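You operate a simulated robot arm through the tools that you are given. There is no shell and no other tool. Be economical: measure what you need, move in short steps, check, and stop when the job is done.

You are at the controls of a simulated two-armed robot. One attempt, no reset.

## Task
Swab the steel plate's smear with the green swab and count it.
Fine: it goes in the swab drawer; shut the drawer before you press the count button. Where these are worked on the way, their far stop is far enough and under half their travel is too little: swab drawer. What is to be rubbed or washed off counts as gone when no trace of it is left.

The check looks at the end state, three seconds after you hand in, the way a careful person would. Anything else that was tipped, shoved, dropped, spilled or broken makes it a failure.

## Robot
Two 7-joint arms with fingered hands on one trunk, on a base that drives. Base frame: it is fixed to the floor where the robot stands at the start and does not move with it; the origin is under the middle of the robot, x ahead of it, y to its left, z up; the surface under the hand at the start is at about z = 0.88. Readings come in m, degrees, newtons and seconds.
The left shoulder is at the start at [0.042, 0.125, 1.176], the right one opposite. With the tool pointing down near the work surface each hand reaches from about 0.44 to 0.84 m from the robot's upright axis, wherever it stands, measured 20 degrees to its own side. Places, roughly: black cup of the swab drawer [0.5, 0.1, 0.9]; count button [0.5, 0, 0.9]; smear [0.4, 0.2, 0.9]; swab drawer [0.5, 0.1, 0.9]. Payload 4 kg a hand.
The TCP of each hand is the grasp point between the finger pads, 0.029 m short of the fingertips. In the tool frame z runs along the fingers and y along their closing line. Largest opening 0.1 m; the body of the gripper starts 0.034 m behind the TCP. The gripper is a hand of 5 fingers: y runs from the thumb to the fingers, the wrist lies at [-0.015, -0.105, -0.177] in the tool frame, and closing takes about 1.5 s.
Orientation is that of the tool frame in the base frame, as [roll, pitch, yaw] about the fixed x, y, z axes, in that order (R = Rz(yaw) Ry(pitch) Rx(roll)). With the fingers straight down and the wrist toward the robot, the tool's x, y and z point along [0, 1, 0], [1, 0, 0] and [0, 0, -1] of the base frame.

## Interface
- The arms move only by the tool drive_tool. It takes "left_plan", "right_plan" or both (then of equal length, played together; a hand with none holds still); each is a list of rows, each a list of 7 numbers: the turn, a rotation vector about the base's x, y, z in degrees, then the shift along the base's x, y, z in m, then the finger opening in m, from 0 to 0.1. In form: [[ax, ay, az, x, y, z, claw], ...]. A call has 1 to 12 rows; each row shifts and turns the commanded pose from where the row before left it. A row lasts 0.2 s, in which the tool goes at most 0.05 m and 8.6 degrees; a call with a longer step from one row to the next is refused whole, and so is a gripper value outside its range. A pose out of reach is approached as far as the arm can. The call stops where the force on the tool passes 40 N (or 10 N more than at its start, if that is more) or the arm is blocked; 0.2 s more then pass. The fingers move at their own pace (about 0.045 m/s each) and stop on an object; they squeeze with about 30 N. The grip force told is the motor's: it shows also when the fingers shut on nothing. Time passes only in rows, and 0.2 s behind the last, so rows that do not move let the fingers close. It gives the time, the measured TCP pose, the force on the tool (base axes), the opening and the grip force at its end, in the units of the frame above (readings bear some noise), with the torque about the TCP (base axes, N m) and any sound that the robot's microphone picked up.
- Cameras (640 x 400 px; columns grow to the right, rows downward): "scene" is now at [0.1352, 0.0318, 1.3266]; the picture's right is [0.36, -0.93, 0.00], its down [-0.42, -0.16, -0.89] and it looks along [0.83, 0.32, -0.45] (base axes); focal length 214 px, centre (320, 200). "left" rides on the left gripper at [-0.066, -0.086, -0.121] in its tool frame; the picture's right is [-0.76, -0.31, 0.58], its down [0.59, -0.70, 0.40] and it looks along [0.28, 0.64, 0.71] (tool axes); focal length 247 px, centre (320, 200). "right" rides on the right gripper at [0.066, -0.086, -0.121] in its tool frame; the picture's right is [-0.76, 0.31, -0.58], its down [-0.59, -0.70, 0.40] and it looks along [-0.28, 0.64, 0.71] (tool axes); focal length 247 px, centre (320, 200). There is no depth. A picture from a camera that has moved, and an enlarged one, comes with that camera's place and axes in the base frame and with its lens. The place of the scene camera against the robot may be out by one fixed shift of up to 0.012 m in any direction.
- snapshot(camera): a new picture of that camera. No time passes.
- lift_body(by): slides the trunk up (or, below 0, down) by that many m; the arms and the scene camera ride with it, the base frame stays. It gives what a move gives, with no picture.
- base_move(legs): drives the robot by 1 to 6 legs, each [ahead, turn to the left] in m and degrees, along the robot's own axes; the way and the turn of a leg run together, so that a leg with both is an arc; at most 1.5 m and 180 degrees a leg. The arms and the cameras ride along, it lands a little off, and it stops where it bumps. It gives what a move gives.
- grasp_type(shape, hand): the hand has 5 fingers and takes this shape, open, in about a second: jaw (thumb against the fingers, like two jaws); tri (thumb and two fingers); tip (a fingertip pinch); poke (one finger out to press); point (the index stretched); flat (the hand flat); cup (the hand cupped); fist (a fist). The gripper value then closes the fingers along that shape, each until it touches; the sizes above hold for jaw. It gives what a move gives, with no picture.
- head_to(pan, tilt): turns the head with the scene camera to pan (to the left, within 80 degrees either way) and tilt (down, from -29 to 69), counted from straight ahead of the robot. It gives what a move gives.
- close_up(camera, box): a new picture of the part [left, top, right, bottom] of that camera's present view, enlarged. No time passes.
- sign_off(): hands the job in; it is judged then, once.

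Work in short steps. Places have to be worked out from the pictures, the camera data and where the tool is seen: move nearer, look again, correct. Check each grasp and each placing, and mend what went wrong. You have 120 turns and 108 pictures in all, those below and enlarged ones among them. Open the grippers and draw the arms clear of the work before you hand the job in, unless the task says otherwise; then end with one line.

The tools are called as a command line: name --argument value ..., lists and objects as JSON in quotes. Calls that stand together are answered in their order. drive_tool: Moves the arms, as the interface text tells. Its arguments: {"type":"object","properties":{"left_plan":{"type":"array","items":{"type":"array","items":{"type":"number"}}},"right_plan":{"type":"array","items":{"type":"array","items":{"type":"number"}}}},"required":[]} The other tools are called the same way: lift_body (by) slides the trunk up or down; grasp_type (shape, hand) gives the hand a shape; base_move (legs) drives the base; head_to (pan, tilt) turns the head that bears the scene camera; snapshot (camera) takes a picture; close_up (camera, box) takes an enlarged picture of a part of a camera's view; sign_off () hands the job in.

At the start:

```text
t: 0.0
left_tool_pos: [0.4637, 0.4466, 1.2937]
left_tcp_rot: [-180.0, -0.1, 90.0]
left_wrist_force: [0.5, -0.7, -0.2]
left_ft_torque: [-0.01, 0.01, -0.02]
left_gripper_width: 0.0999
left_grasp_force: 0.1
left_shape: jaw
right_tool_pos: [0.6172, 0.0338, 1.2521]
right_tcp_rot: [179.9, 0.0, 90.1]
right_wrist_force: [-0.1, 0.1, 0.0]
right_ft_torque: [0.0, 0.04, 0.0]
right_gripper_width: 0.0998
right_grasp_force: 0.0
right_shape: jaw
trunk travel left (down, up): [-0.375, 0.372]
robot x, y, heading: [0.0011, 0.0006, 0.1]
head pan, tilt: [21.3, 26.5]
```

scene: 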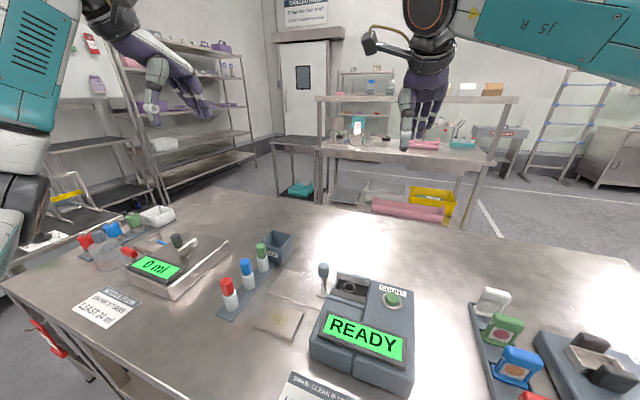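
right: 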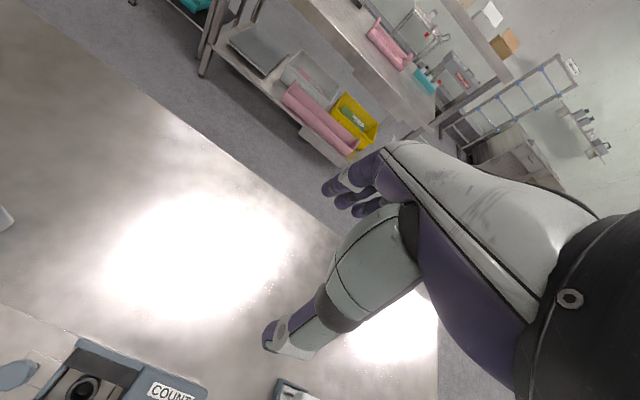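
left: 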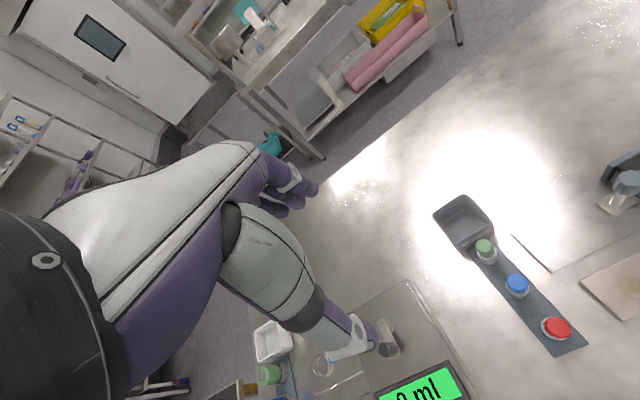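

I'll look closer at the swabs, plate and counter.

close_up --camera "scene" --box '[200, 220, 440, 400]'

head_to --pan 15 --tilt 55

snapshot --camera "scene"

```text
2.22 times, centred on (320, 310) of scene
camera zoom: at [0.1352, 0.0318, 1.3266], right [0.36, -0.93, 0.0], down [-0.42, -0.16, -0.89], along [0.83, 0.32, -0.45], focal length 477 px, centre (320, -44)
```

zoom: 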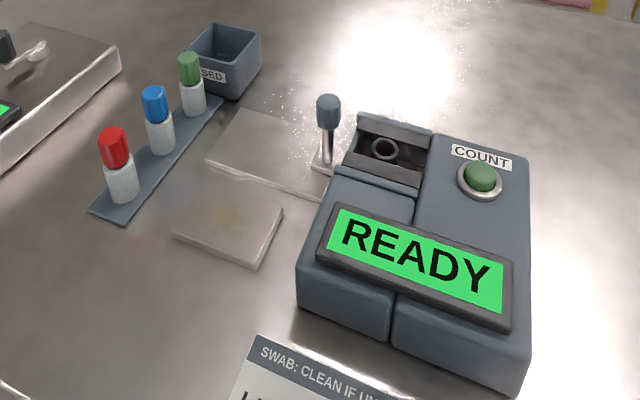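

```text
t: 0.9
left_tool_pos: [0.4621, 0.4476, 1.294]
left_tcp_rot: [-180.0, 0.0, 90.0]
left_wrist_force: [0.2, 0.0, 0.7]
left_ft_torque: [0.01, 0.0, 0.0]
left_gripper_width: 0.0999
left_grasp_force: 0.0
left_shape: jaw
right_tool_pos: [0.6173, 0.0342, 1.2515]
right_tcp_rot: [-180.0, 0.0, 90.1]
right_wrist_force: [0.1, 1.2, 0.0]
right_ft_torque: [-0.02, 0.0, 0.04]
right_gripper_width: 0.0996
right_grasp_force: 0.0
right_shape: jaw
trunk travel left (down, up): [-0.375, 0.372]
robot x, y, heading: [0.0046, 0.0004, 0.0]
head pan, tilt: [15.0, 55.0]
```

```text
103 pictures are left
camera scene: at [0.1194, 0.0172, 1.2851], right [0.26, -0.97, 0.0], down [-0.79, -0.21, -0.57], along [0.55, 0.15, -0.82], focal length 214 px, centre (320, 200)
```

scene: 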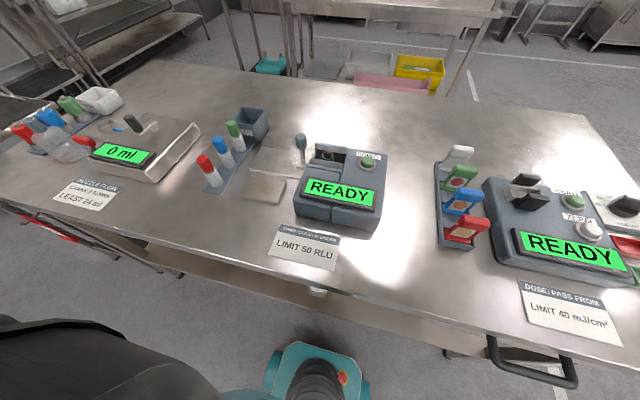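

Zooming into the counter and card.

close_up --camera "scene" --box '[260, 110, 400, 200]'

close_up --camera "scene" --box '[180, 100, 400, 270]'

close_up --camera "scene" --box '[190, 90, 300, 210]'

```text
4.44 times, centred on (330, 155) of scene
camera zoom: at [0.1194, 0.0172, 1.2851], right [0.26, -0.97, 0.0], down [-0.79, -0.21, -0.57], along [0.55, 0.15, -0.82], focal length 953 px, centre (276, 400)
```

zoom: 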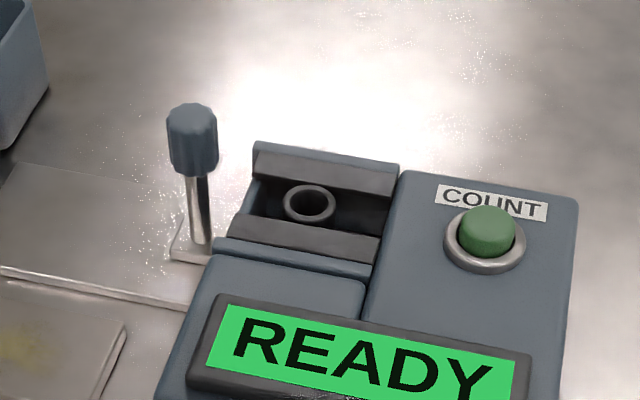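

```text
2.35 times, centred on (290, 185) of scene
camera zoom: at [0.1194, 0.0172, 1.2851], right [0.26, -0.97, 0.0], down [-0.79, -0.21, -0.57], along [0.55, 0.15, -0.82], focal length 505 px, centre (391, 235)
```

zoom: 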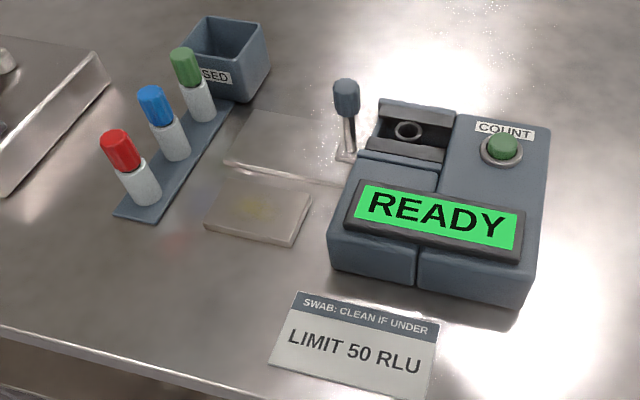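

```text
3.33 times, centred on (245, 150) of scene
camera zoom: at [0.1194, 0.0172, 1.2851], right [0.26, -0.97, 0.0], down [-0.79, -0.21, -0.57], along [0.55, 0.15, -0.82], focal length 715 px, centre (570, 367)
```

zoom: 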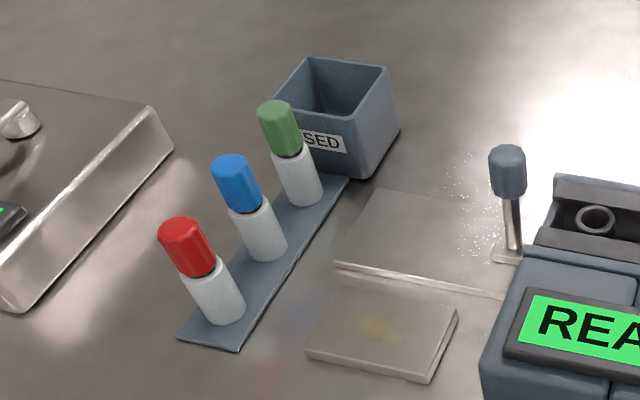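

Zoom harder on the drawer and knob to understand the mechanism.

close_up --camera "scene" --box '[285, 125, 349, 165]'

close_up --camera "scene" --box '[236, 140, 332, 200]'

```text
10.00 times, centred on (317, 145) of scene
camera zoom: at [0.1194, 0.0172, 1.2851], right [0.26, -0.97, 0.0], down [-0.79, -0.21, -0.57], along [0.55, 0.15, -0.82], focal length 2145 px, centre (350, 750)
```

zoom: 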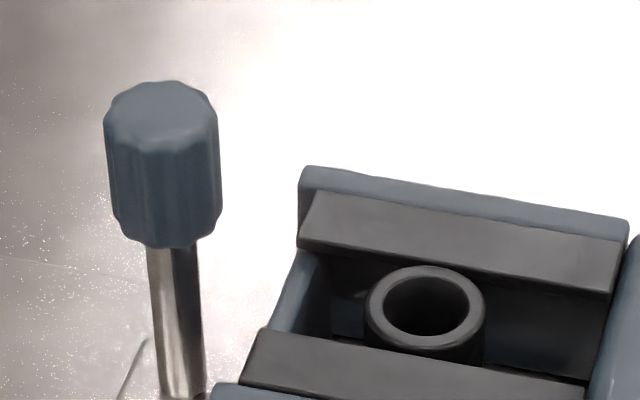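

```text
6.67 times, centred on (284, 170) of scene
camera zoom: at [0.1194, 0.0172, 1.2851], right [0.26, -0.97, 0.0], down [-0.79, -0.21, -0.57], along [0.55, 0.15, -0.82], focal length 1430 px, centre (560, 400)
```

zoom: 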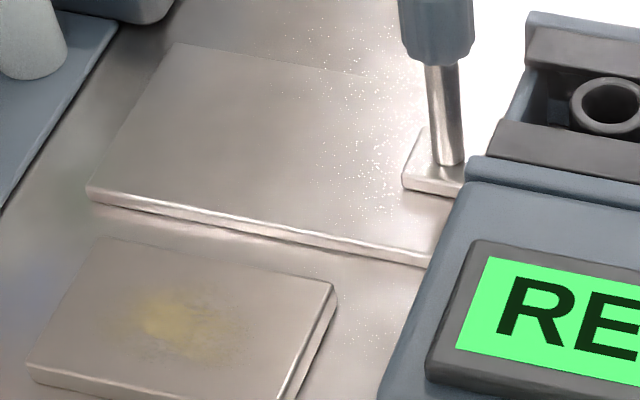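

I'll yaw the left hand −86° and lower it a bit so its camera views the counter from the left.

drive_tool --left_plan '[[0, 0, -8.5, -0.005, 0, -0.01, 0.1], [0, 0, -8.5, -0.005, 0, -0.01, 0.1], [0, 0, -8.5, -0.005, 0, -0.01, 0.1], [0, 0, -8.5, -0.005, 0, -0.01, 0.1], [0, 0, -8.5, -0.005, 0, -0.01, 0.1], [0, 0, -8.5, -0.005, 0, -0.01, 0.1], [0, 0, -8.5, -0.005, 0, -0.01, 0.1], [0, 0, -8.5, -0.005, 0, -0.01, 0.1], [0, 0, -8.5, -0.005, 0, -0.01, 0.1], [0, 0, -8.5, -0.005, 0, -0.01, 0.1]]'

snapshot --camera "left"

```text
t: 3.1
left_tool_pos: [0.4117, 0.4462, 1.1941]
left_tcp_rot: [180.0, 0.1, 4.8]
left_wrist_force: [0.2, 0.0, 0.1]
left_ft_torque: [0.05, 0.04, -0.02]
left_gripper_width: 0.0998
left_grasp_force: 0.0
left_shape: jaw
right_tool_pos: [0.6155, 0.0328, 1.2508]
right_tcp_rot: [179.9, -0.1, 90.0]
right_wrist_force: [0.1, -0.4, 0.7]
right_ft_torque: [-0.02, 0.01, -0.02]
right_gripper_width: 0.0996
right_grasp_force: 0.2
right_shape: jaw
trunk travel left (down, up): [-0.375, 0.372]
robot x, y, heading: [-0.0022, 0.0007, 0.2]
head pan, tilt: [15.0, 55.0]
```

```text
97 pictures are left
camera left: at [0.339, 0.5262, 1.3139], right [-0.78, 0.24, -0.58], down [0.53, 0.75, -0.4], along [0.34, -0.62, -0.71], focal length 247 px, centre (320, 200)
```

left: 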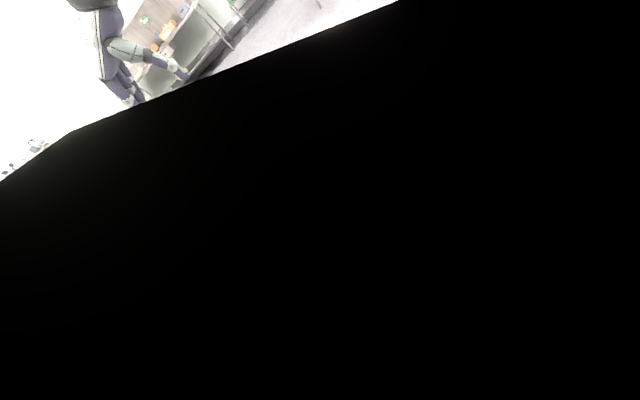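

The arm occludes the camera at that yaw; I turn it back halfway and look again.

drive_tool --left_plan '[[0, 0, 8.5, 0, 0, 0, 0.1], [0, 0, 8.5, 0, 0, 0, 0.1], [0, 0, 8.5, 0, 0, 0, 0.1], [0, 0, 8.5, 0, 0, 0, 0.1], [0, 0, 8.5, 0, 0, 0, 0.1]]'

snapshot --camera "left"

```text
t: 4.3
left_tool_pos: [0.4135, 0.447, 1.1947]
left_tcp_rot: [-180.0, 0.0, 47.6]
left_wrist_force: [-0.8, 0.7, 0.1]
left_ft_torque: [0.0, 0.03, -0.01]
left_gripper_width: 0.1
left_grasp_force: 0.1
left_shape: jaw
right_tool_pos: [0.6168, 0.0324, 1.2516]
right_tcp_rot: [180.0, 0.0, 90.0]
right_wrist_force: [-0.5, -0.1, 0.1]
right_ft_torque: [0.01, 0.01, 0.04]
right_gripper_width: 0.0998
right_grasp_force: 0.1
right_shape: jaw
trunk travel left (down, up): [-0.375, 0.372]
robot x, y, heading: [0.002, 0.0024, -0.1]
head pan, tilt: [15.0, 55.0]
```

```text
96 pictures are left
camera left: at [0.3045, 0.4552, 1.3148], right [-0.74, -0.35, -0.58], down [-0.12, 0.91, -0.4], along [0.66, -0.22, -0.71], focal length 247 px, centre (320, 200)
```

left: 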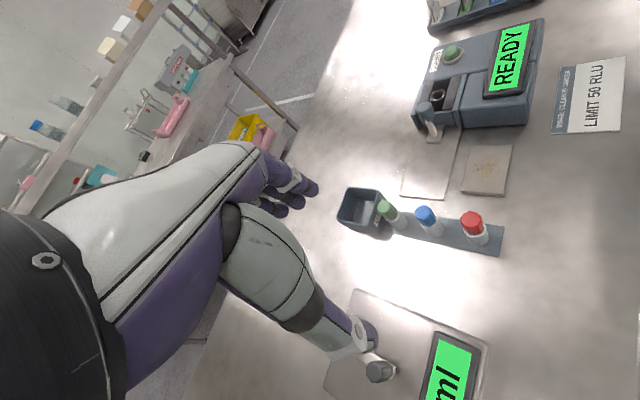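

Good view from the left; zoom on the drawer.

close_up --camera "left" --box '[390, 60, 486, 150]'

close_up --camera "left" --box '[330, 20, 570, 270]'

```text
4.44 times, centred on (438, 105) of left
camera zoom: at [0.3045, 0.4552, 1.3148], right [-0.74, -0.35, -0.58], down [-0.12, 0.91, -0.4], along [0.66, -0.22, -0.71], focal length 1098 px, centre (-204, 622)
```

zoom: 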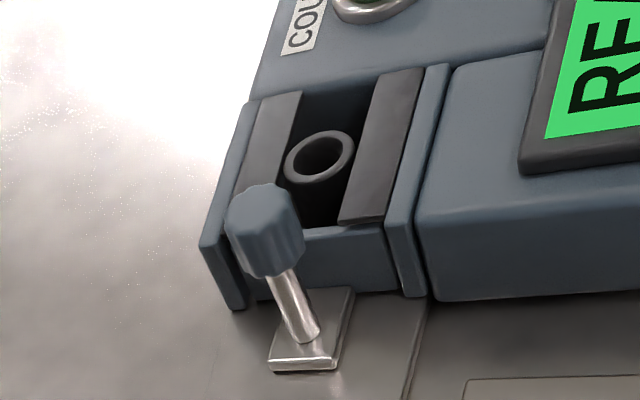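

```text
1.60 times, centred on (450, 145) of left
camera zoom: at [0.3045, 0.4552, 1.3148], right [-0.74, -0.35, -0.58], down [-0.12, 0.91, -0.4], along [0.66, -0.22, -0.71], focal length 395 px, centre (112, 288)
```

zoom: 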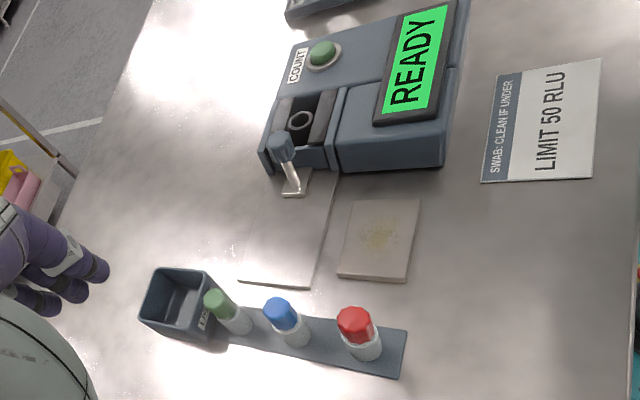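

The drawer is shut now; its knob (~[0.47, 0.154, 0.98]) pulls it toward +y. Green swab cap ≈ [0.495, 0.337, 0.965]. I'll check the hand's finger layout in jaw and tip shapes.

head_to --pan 35 --tilt 35

snapshot --camera "scene"

grasp_type --shape "tip" --hand "left"

snapshot --camera "scene"

snapshot --camera "left"

```text
t: 5.2
left_tool_pos: [0.4136, 0.4473, 1.1942]
left_tcp_rot: [179.9, 0.0, 47.4]
left_wrist_force: [0.7, 0.1, 0.2]
left_ft_torque: [0.02, 0.0, 0.0]
left_gripper_width: 0.0996
left_grasp_force: 0.1
left_shape: jaw
right_tool_pos: [0.6172, 0.0341, 1.252]
right_tcp_rot: [180.0, 0.1, 90.0]
right_wrist_force: [0.7, 0.4, -0.1]
right_ft_torque: [0.02, 0.01, -0.05]
right_gripper_width: 0.0998
right_grasp_force: 0.0
right_shape: jaw
trunk travel left (down, up): [-0.375, 0.372]
robot x, y, heading: [0.0013, 0.0007, 0.1]
head pan, tilt: [35.0, 35.0]
```

```text
93 pictures are left
camera scene: at [0.1218, 0.0489, 1.3132], right [0.57, -0.82, 0.0], down [-0.47, -0.33, -0.82], along [0.67, 0.47, -0.57], focal length 214 px, centre (320, 200)
```

scene: 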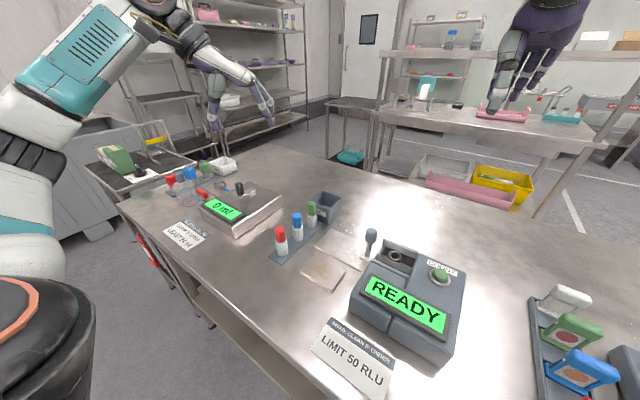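

```text
t: 6.1
left_tool_pos: [0.414, 0.4482, 1.1943]
left_tcp_rot: [179.9, -0.1, 47.4]
left_wrist_force: [0.2, 0.4, 0.0]
left_ft_torque: [0.03, 0.0, 0.02]
left_gripper_width: 0.1001
left_grasp_force: 0.1
left_shape: tip
right_tool_pos: [0.6177, 0.0346, 1.2514]
right_tcp_rot: [180.0, 0.0, 90.0]
right_wrist_force: [0.1, 0.2, 0.6]
right_ft_torque: [0.0, -0.03, -0.02]
right_gripper_width: 0.1001
right_grasp_force: 0.0
right_shape: jaw
trunk travel left (down, up): [-0.375, 0.372]
robot x, y, heading: [-0.0043, 0.0026, -0.0]
head pan, tilt: [35.0, 35.0]
```

```text
92 pictures are left
camera scene: at [0.1218, 0.049, 1.3133], right [0.57, -0.82, 0.0], down [-0.47, -0.33, -0.82], along [0.67, 0.47, -0.57], focal length 214 px, centre (320, 200)
```

scene: 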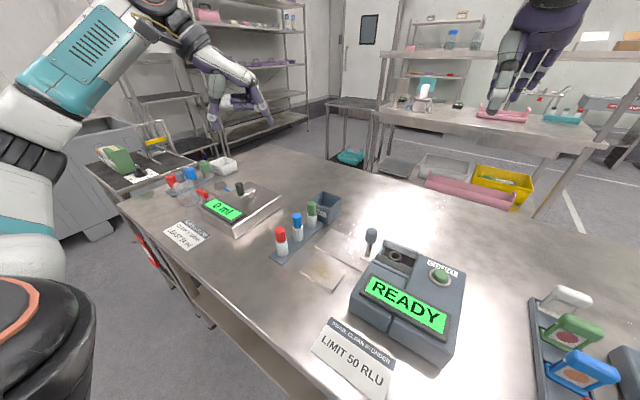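

```text
91 pictures are left
camera left: at [0.3049, 0.4559, 1.3146], right [-0.74, -0.35, -0.58], down [-0.12, 0.91, -0.4], along [0.66, -0.23, -0.71], focal length 247 px, centre (320, 200)
```

left: 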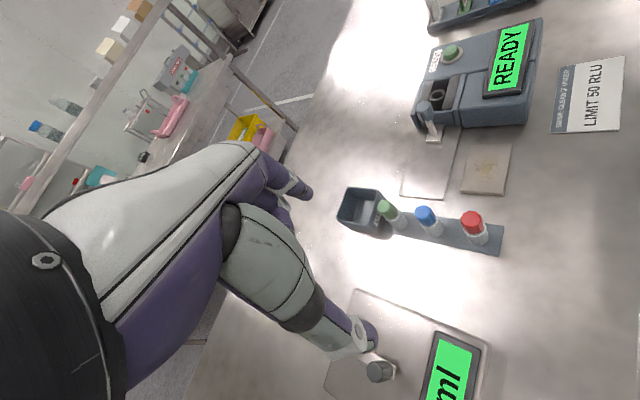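

Tip shape uses only thumb and index, narrow enough. Move above the knob with yaw 90.

drive_tool --left_plan '[[0, 0, 8.5, 0.01, -0.042, -0.02, 0.1], [0, 0, 8.5, 0.01, -0.042, -0.02, 0.1], [0, 0, 8.5, 0.01, -0.042, -0.02, 0.1], [0, 0, 8.5, 0.01, -0.042, -0.02, 0.1], [0, 0, 8.5, 0.01, -0.042, -0.02, 0.1], [0, 0, 0, 0.005, -0.042, -0.02, 0.1], [0, 0, 0, 0, -0.042, -0.02, 0.1]]'

head_to --pan 15 --tilt 45

snapshot --camera "scene"

snapshot --camera "left"

```text
t: 7.7
left_tool_pos: [0.4672, 0.1535, 1.0538]
left_tcp_rot: [-179.9, 0.1, 90.0]
left_wrist_force: [-0.3, -0.7, -1.0]
left_ft_torque: [0.0, -0.02, 0.0]
left_gripper_width: 0.0999
left_grasp_force: 0.1
left_shape: tip
right_tool_pos: [0.6187, 0.0322, 1.251]
right_tcp_rot: [-179.8, -0.1, 90.0]
right_wrist_force: [1.1, 0.0, 0.0]
right_ft_torque: [0.0, 0.04, 0.01]
right_gripper_width: 0.1
right_grasp_force: 0.1
right_shape: jaw
trunk travel left (down, up): [-0.375, 0.372]
robot x, y, heading: [0.0028, -0.0005, -0.2]
head pan, tilt: [35.0, 35.0]
```

```text
t: 8.5
left_tool_pos: [0.4659, 0.1538, 1.0548]
left_tcp_rot: [179.9, 0.0, 90.0]
left_wrist_force: [-0.7, 0.3, -0.4]
left_ft_torque: [-0.01, -0.01, -0.01]
left_gripper_width: 0.1001
left_grasp_force: 0.1
left_shape: tip
right_tool_pos: [0.6159, 0.0328, 1.2512]
right_tcp_rot: [180.0, 0.0, 89.9]
right_wrist_force: [0.2, -0.2, 0.5]
right_ft_torque: [0.0, -0.01, -0.02]
right_gripper_width: 0.0997
right_grasp_force: 0.0
right_shape: jaw
trunk travel left (down, up): [-0.375, 0.372]
robot x, y, heading: [0.0011, -0.0013, 0.0]
head pan, tilt: [15.0, 45.0]
```

```text
90 pictures are left
camera scene: at [0.1283, 0.0195, 1.2985], right [0.26, -0.97, 0.0], down [-0.68, -0.18, -0.71], along [0.68, 0.18, -0.71], focal length 214 px, centre (320, 200)
```

scene: 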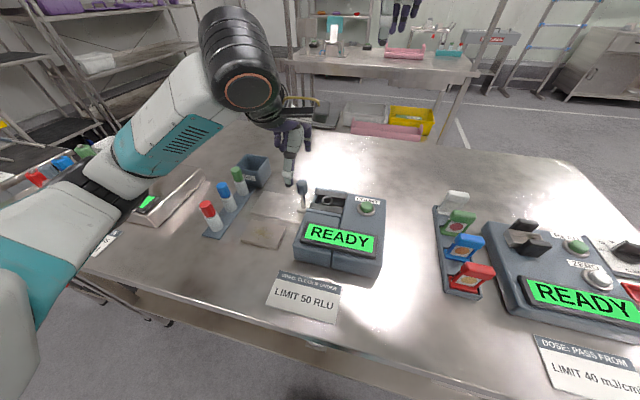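

```text
89 pictures are left
camera left: at [0.3795, 0.0878, 1.1748], right [-0.31, -0.76, -0.58], down [-0.7, 0.59, -0.4], along [0.64, 0.28, -0.71], focal length 247 px, centre (320, 200)
```

left: 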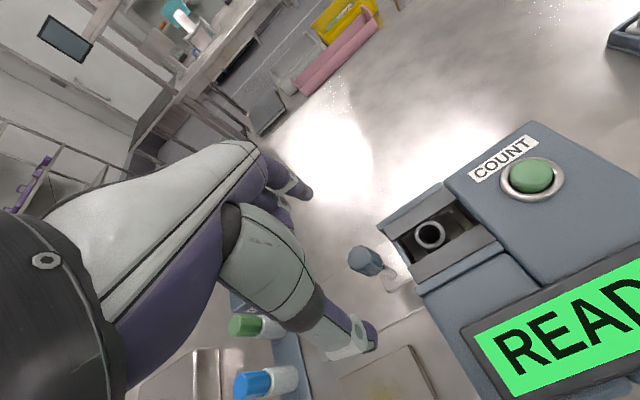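

Knob prediction matches the view. Lower to knob height with fingers open.

drive_tool --left_plan '[[0, 0, 0, 0.001, 0.002, -0.04, 0.1], [0, 0, 0, 0.001, 0, -0.03, 0.1], [0, 0, 0, 0.001, 0, -0.014, 0.1]]'

snapshot --camera "left"

close_up --camera "scene" --box '[240, 110, 400, 210]'

```text
t: 9.3
left_tool_pos: [0.4708, 0.1541, 0.9701]
left_tcp_rot: [179.9, -0.1, 90.0]
left_wrist_force: [0.7, 0.4, 2.2]
left_ft_torque: [0.01, 0.01, -0.03]
left_gripper_width: 0.1
left_grasp_force: 0.0
left_shape: tip
right_tool_pos: [0.6174, 0.0342, 1.2523]
right_tcp_rot: [-179.9, 0.0, 90.0]
right_wrist_force: [0.4, 0.5, -0.3]
right_ft_torque: [-0.01, 0.0, -0.01]
right_gripper_width: 0.0997
right_grasp_force: 0.1
right_shape: jaw
trunk travel left (down, up): [-0.375, 0.372]
robot x, y, heading: [0.0012, 0.0006, -0.1]
head pan, tilt: [15.0, 45.0]
```

```text
88 pictures are left
camera left: at [0.384, 0.0884, 1.0908], right [-0.31, -0.76, -0.58], down [-0.7, 0.59, -0.4], along [0.64, 0.28, -0.71], focal length 247 px, centre (320, 200)
```

left: 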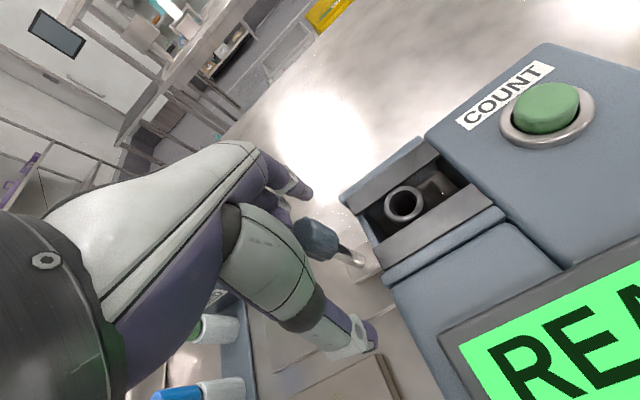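

```text
4.00 times, centred on (320, 160) of scene
camera zoom: at [0.128, 0.0193, 1.2985], right [0.26, -0.97, 0.0], down [-0.68, -0.18, -0.71], along [0.68, 0.18, -0.71], focal length 858 px, centre (320, 360)
```

zoom: 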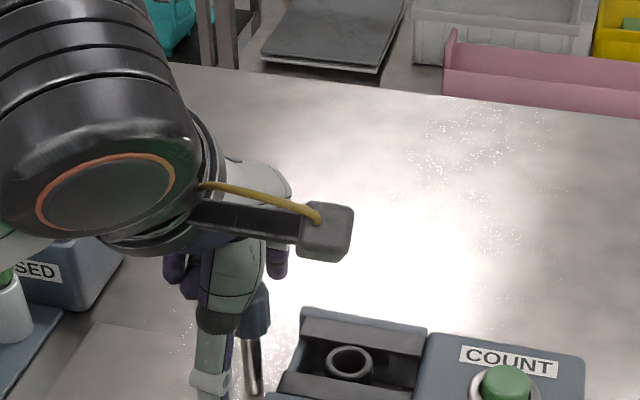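

Knob lies between thumb and index; close the fingers on it.

drive_tool --left_plan '[[0, 0, 0, 0, 0, 0, 0.0], [0, 0, 0, 0, 0, 0, 0.0], [0, 0, 0, 0, 0, 0, 0.0], [0, 0, 0, 0, 0, 0, 0.0], [0, 0, 0, 0, 0, 0, 0.0], [0, 0, 0, 0, 0, 0, 0.0], [0, 0, 0, 0, 0, 0, 0.0], [0, 0, 0, 0, 0, 0, 0.0]]'

snapshot --camera "left"

```text
t: 11.1
left_tool_pos: [0.4716, 0.1552, 0.97]
left_tcp_rot: [-180.0, 0.0, 90.1]
left_wrist_force: [1.7, -1.4, 2.9]
left_ft_torque: [0.02, -0.08, -0.03]
left_gripper_width: 0.0188
left_grasp_force: 30.2
left_shape: tip
right_tool_pos: [0.6167, 0.033, 1.2516]
right_tcp_rot: [-180.0, 0.0, 90.0]
right_wrist_force: [0.4, 0.1, 0.8]
right_ft_torque: [-0.03, 0.01, -0.03]
right_gripper_width: 0.0998
right_grasp_force: 0.0
right_shape: jaw
trunk travel left (down, up): [-0.375, 0.372]
robot x, y, heading: [-0.0011, -0.0017, -0.0]
head pan, tilt: [15.0, 45.0]
```

```text
86 pictures are left
camera left: at [0.3842, 0.0882, 1.0906], right [-0.31, -0.76, -0.58], down [-0.7, 0.59, -0.4], along [0.64, 0.28, -0.71], focal length 247 px, centre (320, 200)
```

left: 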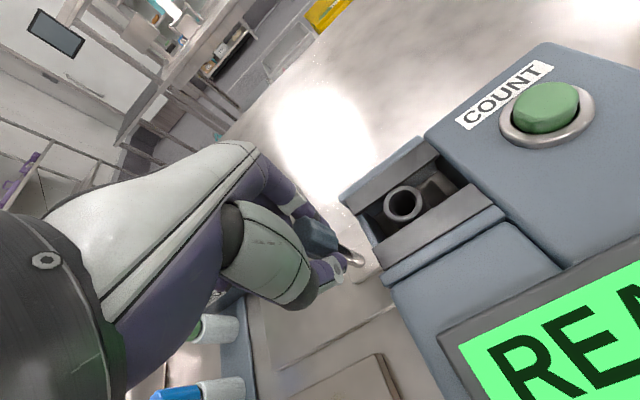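

Knob gripped (19 mm). Pull 4 cm toward +y and check.

drive_tool --left_plan '[[0, 0, 0, 0, 0.01, 0, 0.0], [0, 0, 0, 0, 0.01, 0, 0.0], [0, 0, 0, 0, 0.01, 0, 0.0], [0, 0, 0, 0, 0.01, 0, 0.0]]'

snapshot --camera "left"

close_up --camera "scene" --box '[220, 100, 400, 220]'

```text
t: 12.1
left_tool_pos: [0.4711, 0.1958, 0.9706]
left_tcp_rot: [180.0, 0.1, 90.0]
left_wrist_force: [1.6, 0.4, 3.0]
left_ft_torque: [0.05, -0.03, 0.02]
left_gripper_width: 0.0185
left_grasp_force: 30.4
left_shape: tip
right_tool_pos: [0.6183, 0.0334, 1.2508]
right_tcp_rot: [179.9, 0.0, 90.0]
right_wrist_force: [-0.2, -0.4, -1.2]
right_ft_torque: [-0.02, 0.02, 0.01]
right_gripper_width: 0.0997
right_grasp_force: 0.0
right_shape: jaw
trunk travel left (down, up): [-0.375, 0.372]
robot x, y, heading: [-0.0013, 0.0007, 0.1]
head pan, tilt: [15.0, 45.0]
```

```text
85 pictures are left
camera left: at [0.3836, 0.1292, 1.0904], right [-0.31, -0.76, -0.58], down [-0.7, 0.59, -0.4], along [0.64, 0.28, -0.71], focal length 247 px, centre (320, 200)
```

left: 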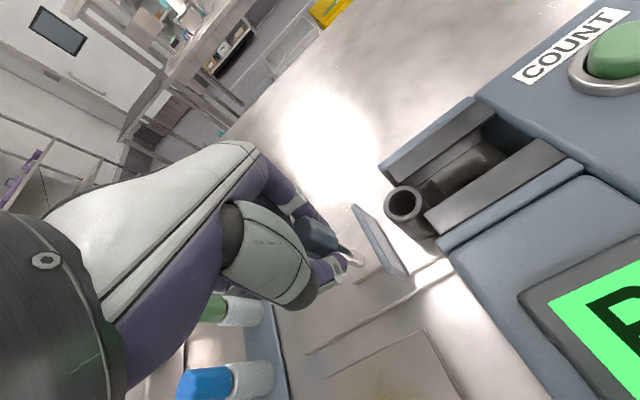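

```text
3.33 times, centred on (310, 160) of scene
camera zoom: at [0.1283, 0.0194, 1.2985], right [0.26, -0.97, 0.0], down [-0.68, -0.18, -0.71], along [0.68, 0.18, -0.71], focal length 715 px, centre (353, 333)
```

zoom: 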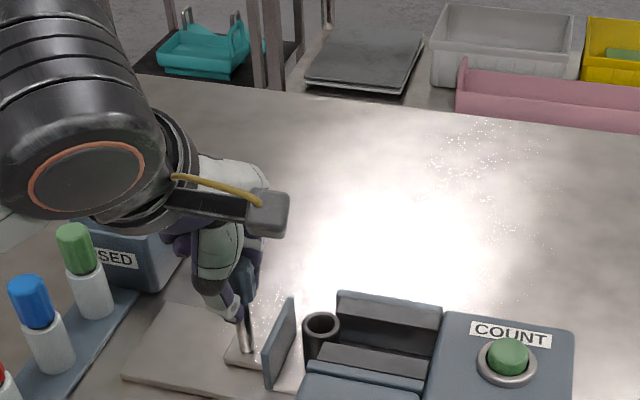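

The drawer slides out cleanly and the cup comes free. Continue 3 cm, watching the swab rack.

drive_tool --left_plan '[[0, 0, 0, 0, 0.01, 0, 0.0], [0, 0, 0, 0, 0.01, 0, 0.0], [0, 0, 0, 0, 0.01, 0, 0.0]]'

close_up --camera "scene" --box '[200, 100, 380, 220]'

snapshot --camera "left"

```text
t: 12.9
left_tool_pos: [0.4698, 0.2257, 0.9709]
left_tcp_rot: [-179.9, 0.0, 90.0]
left_wrist_force: [-1.7, -0.7, -0.9]
left_ft_torque: [0.05, 0.0, -0.02]
left_gripper_width: 0.0186
left_grasp_force: 30.2
left_shape: tip
right_tool_pos: [0.6173, 0.0333, 1.2513]
right_tcp_rot: [-179.9, -0.1, 90.0]
right_wrist_force: [0.6, -1.2, 0.4]
right_ft_torque: [0.01, -0.01, 0.02]
right_gripper_width: 0.0997
right_grasp_force: 0.0
right_shape: jaw
trunk travel left (down, up): [-0.375, 0.372]
robot x, y, heading: [0.0001, 0.0017, 0.0]
head pan, tilt: [15.0, 45.0]
```

```text
3.33 times, centred on (290, 160) of scene
camera zoom: at [0.1281, 0.0196, 1.2984], right [0.26, -0.97, 0.0], down [-0.68, -0.18, -0.71], along [0.68, 0.18, -0.71], focal length 715 px, centre (420, 333)
```

zoom: 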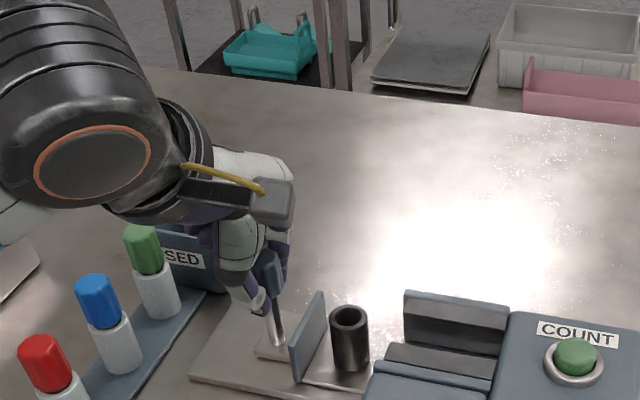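

```text
82 pictures are left
camera left: at [0.384, 0.159, 1.0907], right [-0.31, -0.76, -0.58], down [-0.7, 0.59, -0.4], along [0.64, 0.28, -0.71], focal length 247 px, centre (320, 200)
```

left: 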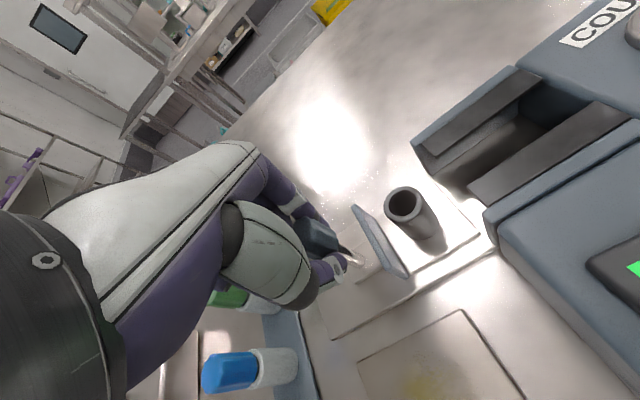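

Cup is fully out at 7 cm. Inch further to find the stop.

drive_tool --left_plan '[[0, 0, 0, 0, 0.006, 0, 0.0], [0, 0, 0, 0, 0.006, 0, 0.0], [0, 0, 0, 0, 0.004, 0, 0.0]]'

close_up --camera "scene" --box '[200, 100, 380, 220]'

```text
t: 13.7
left_tool_pos: [0.4705, 0.2412, 0.969]
left_tcp_rot: [-180.0, 0.0, 90.0]
left_wrist_force: [-1.3, -4.7, 2.7]
left_ft_torque: [0.0, 0.03, -0.06]
left_gripper_width: 0.019
left_grasp_force: 30.0
left_shape: tip
right_tool_pos: [0.6165, 0.0338, 1.251]
right_tcp_rot: [180.0, -0.1, 90.0]
right_wrist_force: [-0.2, -0.8, -0.3]
right_ft_torque: [0.0, -0.02, 0.03]
right_gripper_width: 0.0998
right_grasp_force: 0.1
right_shape: jaw
trunk travel left (down, up): [-0.375, 0.372]
robot x, y, heading: [-0.0015, 0.0017, 0.0]
head pan, tilt: [15.0, 45.0]
```

```text
3.33 times, centred on (290, 160) of scene
camera zoom: at [0.1278, 0.0186, 1.2985], right [0.26, -0.97, 0.0], down [-0.68, -0.18, -0.71], along [0.68, 0.18, -0.71], focal length 715 px, centre (420, 333)
```

zoom: 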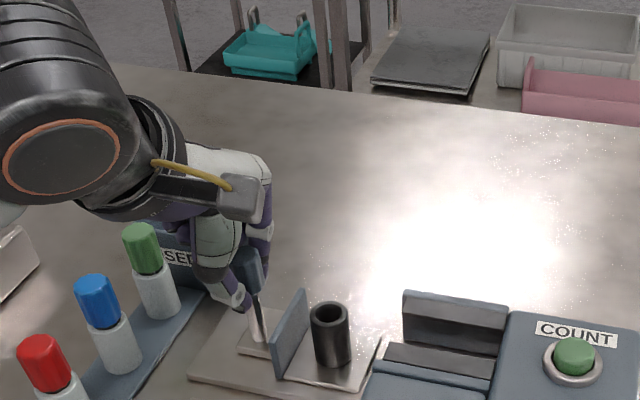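

Resistance suggests the stop at ~8.6 cm. Release, raise, and then view the swab.

drive_tool --left_plan '[[0, 0, 0, 0, -0.001, 0, 0.1], [0, 0, 0, 0, 0, 0, 0.1], [0, 0, 0, 0, 0, 0, 0.1], [0, 0, 0, 0, 0, 0, 0.1], [0, 0, 0, 0, 0, 0, 0.1], [0, 0, 0, 0, 0, 0, 0.1], [0, 0, 0, 0, 0, 0.03, 0.1], [0, 0, 0, 0, 0, 0.04, 0.1], [0, 0, 0, 0, 0, 0.04, 0.1], [0, 0, 0, 0, 0, 0.04, 0.1]]'

close_up --camera "scene" --box '[180, 120, 340, 220]'

snapshot --camera "left"

```text
t: 15.9
left_tool_pos: [0.47, 0.2364, 1.1212]
left_tcp_rot: [-179.9, 0.0, 90.0]
left_wrist_force: [0.0, -0.9, -0.6]
left_ft_torque: [0.0, -0.02, -0.01]
left_gripper_width: 0.1
left_grasp_force: 0.1
left_shape: tip
right_tool_pos: [0.6171, 0.0322, 1.2514]
right_tcp_rot: [-180.0, -0.1, 90.0]
right_wrist_force: [0.8, -0.2, 0.2]
right_ft_torque: [0.0, 0.01, -0.01]
right_gripper_width: 0.0999
right_grasp_force: 0.1
right_shape: jaw
trunk travel left (down, up): [-0.375, 0.372]
robot x, y, heading: [0.0031, -0.0009, 0.3]
head pan, tilt: [15.0, 45.0]
```

```text
4.00 times, centred on (260, 170) of scene
camera zoom: at [0.1283, 0.019, 1.2984], right [0.26, -0.97, 0.0], down [-0.68, -0.18, -0.71], along [0.68, 0.18, -0.71], focal length 858 px, centre (560, 320)
```

zoom: 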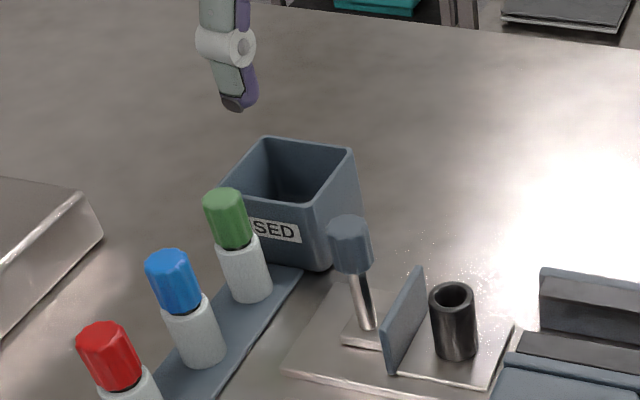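

```text
79 pictures are left
camera left: at [0.3838, 0.1706, 1.242], right [-0.31, -0.76, -0.58], down [-0.7, 0.59, -0.4], along [0.64, 0.28, -0.71], focal length 247 px, centre (320, 200)
```

left: 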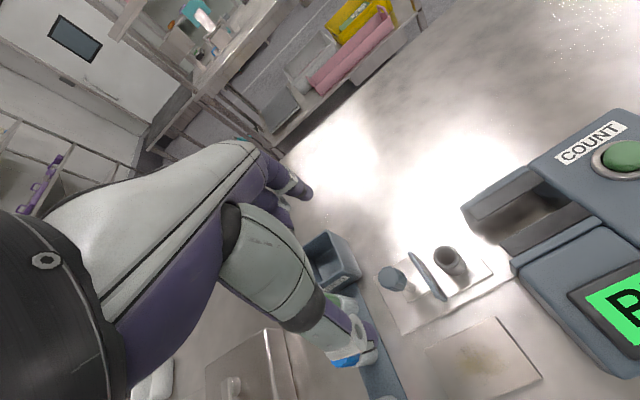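

Drawer is open with cup exposed at ~[0.4715, 0.18]. Now go above the green cap (~[0.496, 0.338]) with yaw 0 so the fingers close along y, clear of box and blue swab.

drive_tool --left_plan '[[0, 0, -8.2, 0.0025, 0.01, -0.006, 0.1], [0, 0, -8.2, 0.0025, 0.01, -0.006, 0.1], [0, 0, -8.2, 0.0025, 0.01, -0.006, 0.1], [0, 0, -8.2, 0.0025, 0.01, -0.006, 0.1], [0, 0, -8.2, 0.0025, 0.01, -0.006, 0.1], [0, 0, -8.2, 0.0025, 0.01, -0.006, 0.1], [0, 0, -8.2, 0.0025, 0.01, -0.006, 0.1], [0, 0, -8.2, 0.0025, 0.01, -0.006, 0.1], [0, 0, -8.2, 0.0025, 0.01, -0.006, 0.1], [0, 0, -8.2, 0.0025, 0.01, -0.006, 0.1], [0, 0, -8, 0.001, 0.002, 0, 0.1]]'

snapshot --camera "scene"

snapshot --camera "left"

```text
t: 18.3
left_tool_pos: [0.4978, 0.3416, 1.0595]
left_tcp_rot: [-179.9, 0.0, -0.2]
left_wrist_force: [0.7, -0.7, 0.1]
left_ft_torque: [-0.02, -0.03, -0.02]
left_gripper_width: 0.0997
left_grasp_force: 0.1
left_shape: tip
right_tool_pos: [0.6174, 0.0332, 1.2514]
right_tcp_rot: [-180.0, -0.1, 90.0]
right_wrist_force: [0.3, 0.7, 0.7]
right_ft_torque: [0.03, 0.02, 0.01]
right_gripper_width: 0.0998
right_grasp_force: 0.0
right_shape: jaw
trunk travel left (down, up): [-0.375, 0.372]
robot x, y, heading: [0.0006, 0.0013, 0.2]
head pan, tilt: [15.0, 45.0]
```

```text
78 pictures are left
camera scene: at [0.1285, 0.0192, 1.2984], right [0.26, -0.97, 0.0], down [-0.68, -0.18, -0.71], along [0.68, 0.18, -0.71], focal length 214 px, centre (320, 200)
```

scene: 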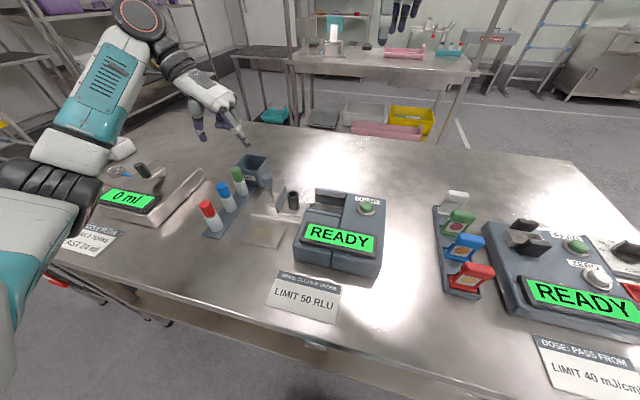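

```text
77 pictures are left
camera left: at [0.4313, 0.4262, 1.1797], right [-0.76, 0.31, -0.58], down [0.59, 0.7, -0.4], along [0.28, -0.64, -0.71], focal length 247 px, centre (320, 200)
```

left: 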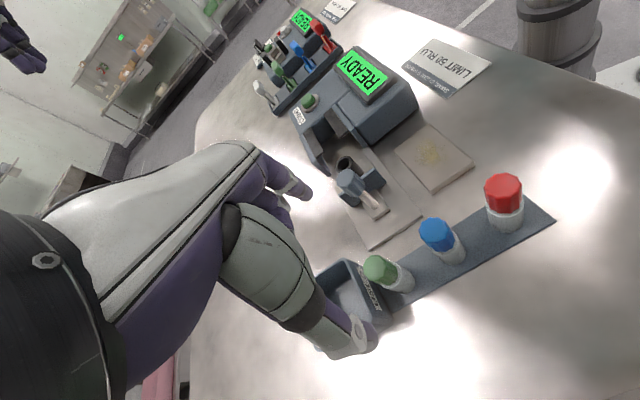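

Camera view confirms the cap at [0.496, 0.338]. Lower to ~1.0, check, then finish.

drive_tool --left_plan '[[0, 0, 0, -0.001, -0.003, -0.04, 0.1], [0, 0, 0, -0.001, 0, -0.03, 0.1], [0, 0, 0, 0, 0, -0.015, 0.1]]'

snapshot --camera "left"

close_up --camera "scene" --box '[170, 110, 330, 210]'

```text
t: 19.1
left_tool_pos: [0.494, 0.3376, 0.9753]
left_tcp_rot: [179.8, 0.1, 0.0]
left_wrist_force: [-0.5, -0.2, -0.6]
left_ft_torque: [-0.01, 0.01, 0.02]
left_gripper_width: 0.0999
left_grasp_force: 0.0
left_shape: tip
right_tool_pos: [0.6156, 0.0331, 1.2517]
right_tcp_rot: [-180.0, 0.0, 90.0]
right_wrist_force: [-0.9, 0.4, -0.2]
right_ft_torque: [0.06, 0.0, 0.02]
right_gripper_width: 0.0997
right_grasp_force: 0.1
right_shape: jaw
trunk travel left (down, up): [-0.375, 0.372]
robot x, y, heading: [0.0012, 0.0004, -0.0]
head pan, tilt: [15.0, 45.0]
```

```text
76 pictures are left
camera left: at [0.4279, 0.423, 1.0954], right [-0.76, 0.31, -0.58], down [0.59, 0.7, -0.4], along [0.28, -0.64, -0.71], focal length 247 px, centre (320, 200)
```

left: 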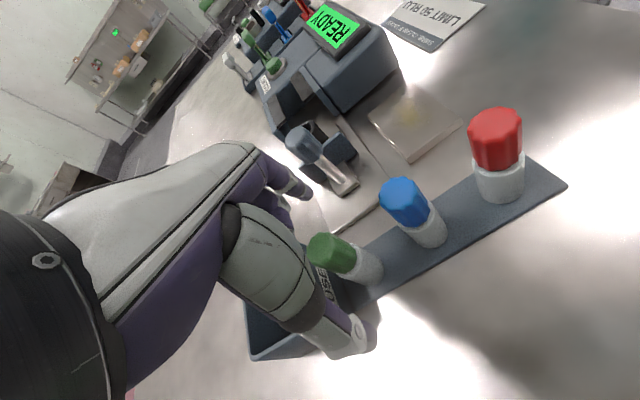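

```text
4.00 times, centred on (250, 160) of scene
camera zoom: at [0.1284, 0.0195, 1.2984], right [0.26, -0.97, 0.0], down [-0.68, -0.18, -0.71], along [0.68, 0.18, -0.71], focal length 858 px, centre (600, 360)
```

zoom: 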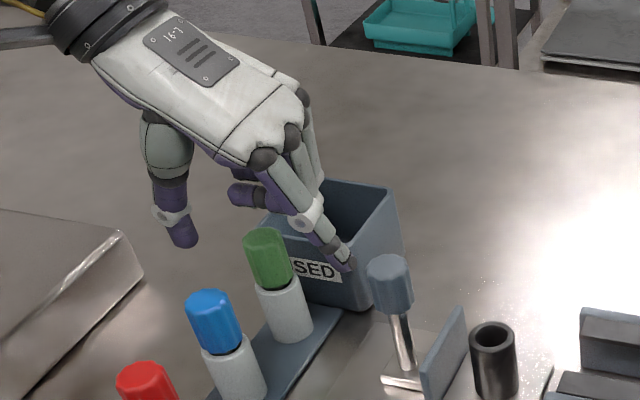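

Clearances look fine; lower to the cap and close.

drive_tool --left_plan '[[0, 0, 0, 0.001, 0, -0.012, 0.1], [0, 0, 0, 0, 0, -0.011, 0.1], [0, 0, 0, 0, 0, 0, 0.0], [0, 0, 0, 0, 0, 0, 0.0], [0, 0, 0, 0, 0, 0, 0.0], [0, 0, 0, 0, 0, 0, 0.0], [0, 0, 0, 0, 0, 0, 0.0], [0, 0, 0, 0, 0, 0, 0.0], [0, 0, 0, 0, 0, 0, 0.0], [0, 0, 0, 0, 0, 0, 0.0]]'

snapshot --camera "left"

close_up --camera "scene" --box '[170, 110, 330, 210]'

```text
t: 21.3
left_tool_pos: [0.4954, 0.3378, 0.9546]
left_tcp_rot: [180.0, -0.1, 0.0]
left_wrist_force: [12.3, -6.9, 25.1]
left_ft_torque: [-0.1, -0.08, -0.01]
left_gripper_width: 0.0186
left_grasp_force: 30.2
left_shape: tip
right_tool_pos: [0.6162, 0.0308, 1.2516]
right_tcp_rot: [-180.0, 0.0, 90.0]
right_wrist_force: [-0.4, 0.9, 0.2]
right_ft_torque: [0.0, -0.01, 0.01]
right_gripper_width: 0.0999
right_grasp_force: 0.0
right_shape: jaw
trunk travel left (down, up): [-0.375, 0.372]
robot x, y, heading: [0.0013, 0.0019, -0.0]
head pan, tilt: [15.0, 45.0]
```

```text
74 pictures are left
camera left: at [0.4291, 0.4232, 1.0739], right [-0.76, 0.31, -0.58], down [0.59, 0.7, -0.4], along [0.28, -0.64, -0.71], focal length 247 px, centre (320, 200)
```

left: 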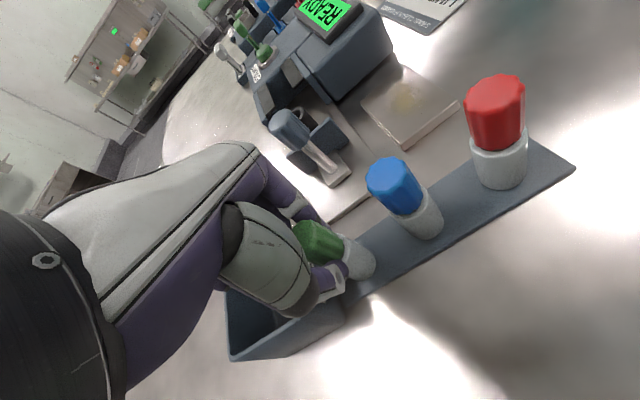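

```text
4.00 times, centred on (250, 160) of scene
camera zoom: at [0.1278, 0.0173, 1.2986], right [0.26, -0.97, 0.0], down [-0.68, -0.18, -0.71], along [0.68, 0.18, -0.71], focal length 858 px, centre (600, 360)
```

zoom: 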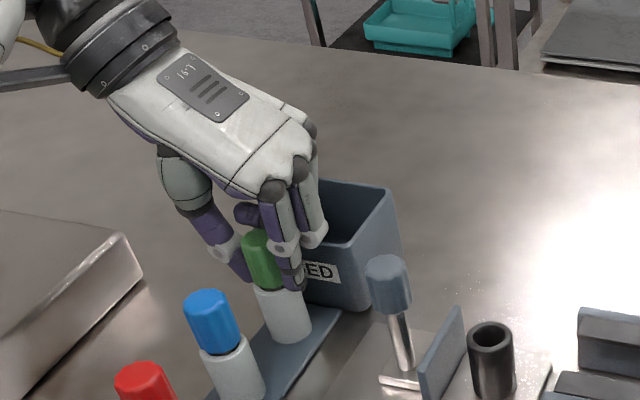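

Grip closed at 18.6 mm on the cap, though there is ~25 N upward contact force. Lift straight up and watch.

drive_tool --left_plan '[[0, 0, 0, 0, 0, 0.01, 0.0], [0, 0, 0, 0, 0, 0.02, 0.0], [0, 0, 0, 0, 0, 0.03, 0.0], [0, 0, 0, 0, 0, 0.04, 0.0]]'

snapshot --camera "left"

close_up --camera "scene" --box '[170, 90, 330, 210]'

```text
t: 22.3
left_tool_pos: [0.4954, 0.3392, 1.0534]
left_tcp_rot: [180.0, 0.1, 0.0]
left_wrist_force: [-0.1, 1.1, -0.1]
left_ft_torque: [0.01, 0.0, 0.0]
left_gripper_width: 0.0178
left_grasp_force: 29.5
left_shape: tip
right_tool_pos: [0.618, 0.0342, 1.2513]
right_tcp_rot: [-180.0, -0.1, 89.9]
right_wrist_force: [0.6, -0.7, -0.7]
right_ft_torque: [0.04, -0.01, 0.01]
right_gripper_width: 0.0999
right_grasp_force: 0.1
right_shape: jaw
trunk travel left (down, up): [-0.375, 0.372]
robot x, y, heading: [0.0025, 0.0009, 0.1]
head pan, tilt: [15.0, 45.0]
```

```text
72 pictures are left
camera left: at [0.4284, 0.4243, 1.1738], right [-0.76, 0.31, -0.58], down [0.59, 0.7, -0.4], along [0.28, -0.64, -0.71], focal length 247 px, centre (320, 200)
```

left: 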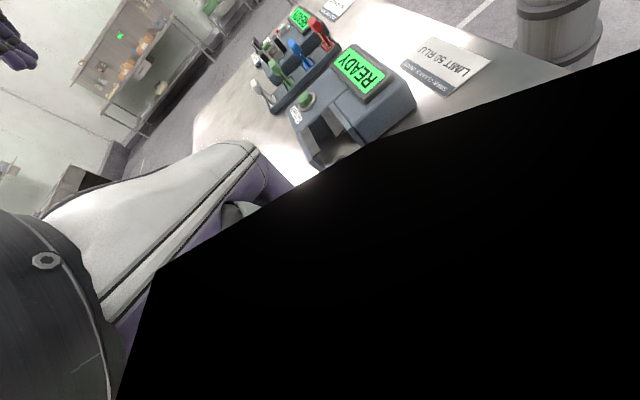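

```text
3.33 times, centred on (250, 150) of scene
camera zoom: at [0.1283, 0.019, 1.2984], right [0.26, -0.97, 0.0], down [-0.68, -0.18, -0.71], along [0.68, 0.18, -0.71], focal length 715 px, centre (553, 367)
```

zoom: 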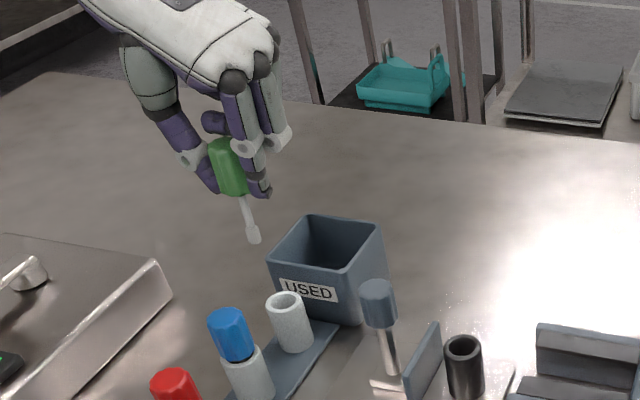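

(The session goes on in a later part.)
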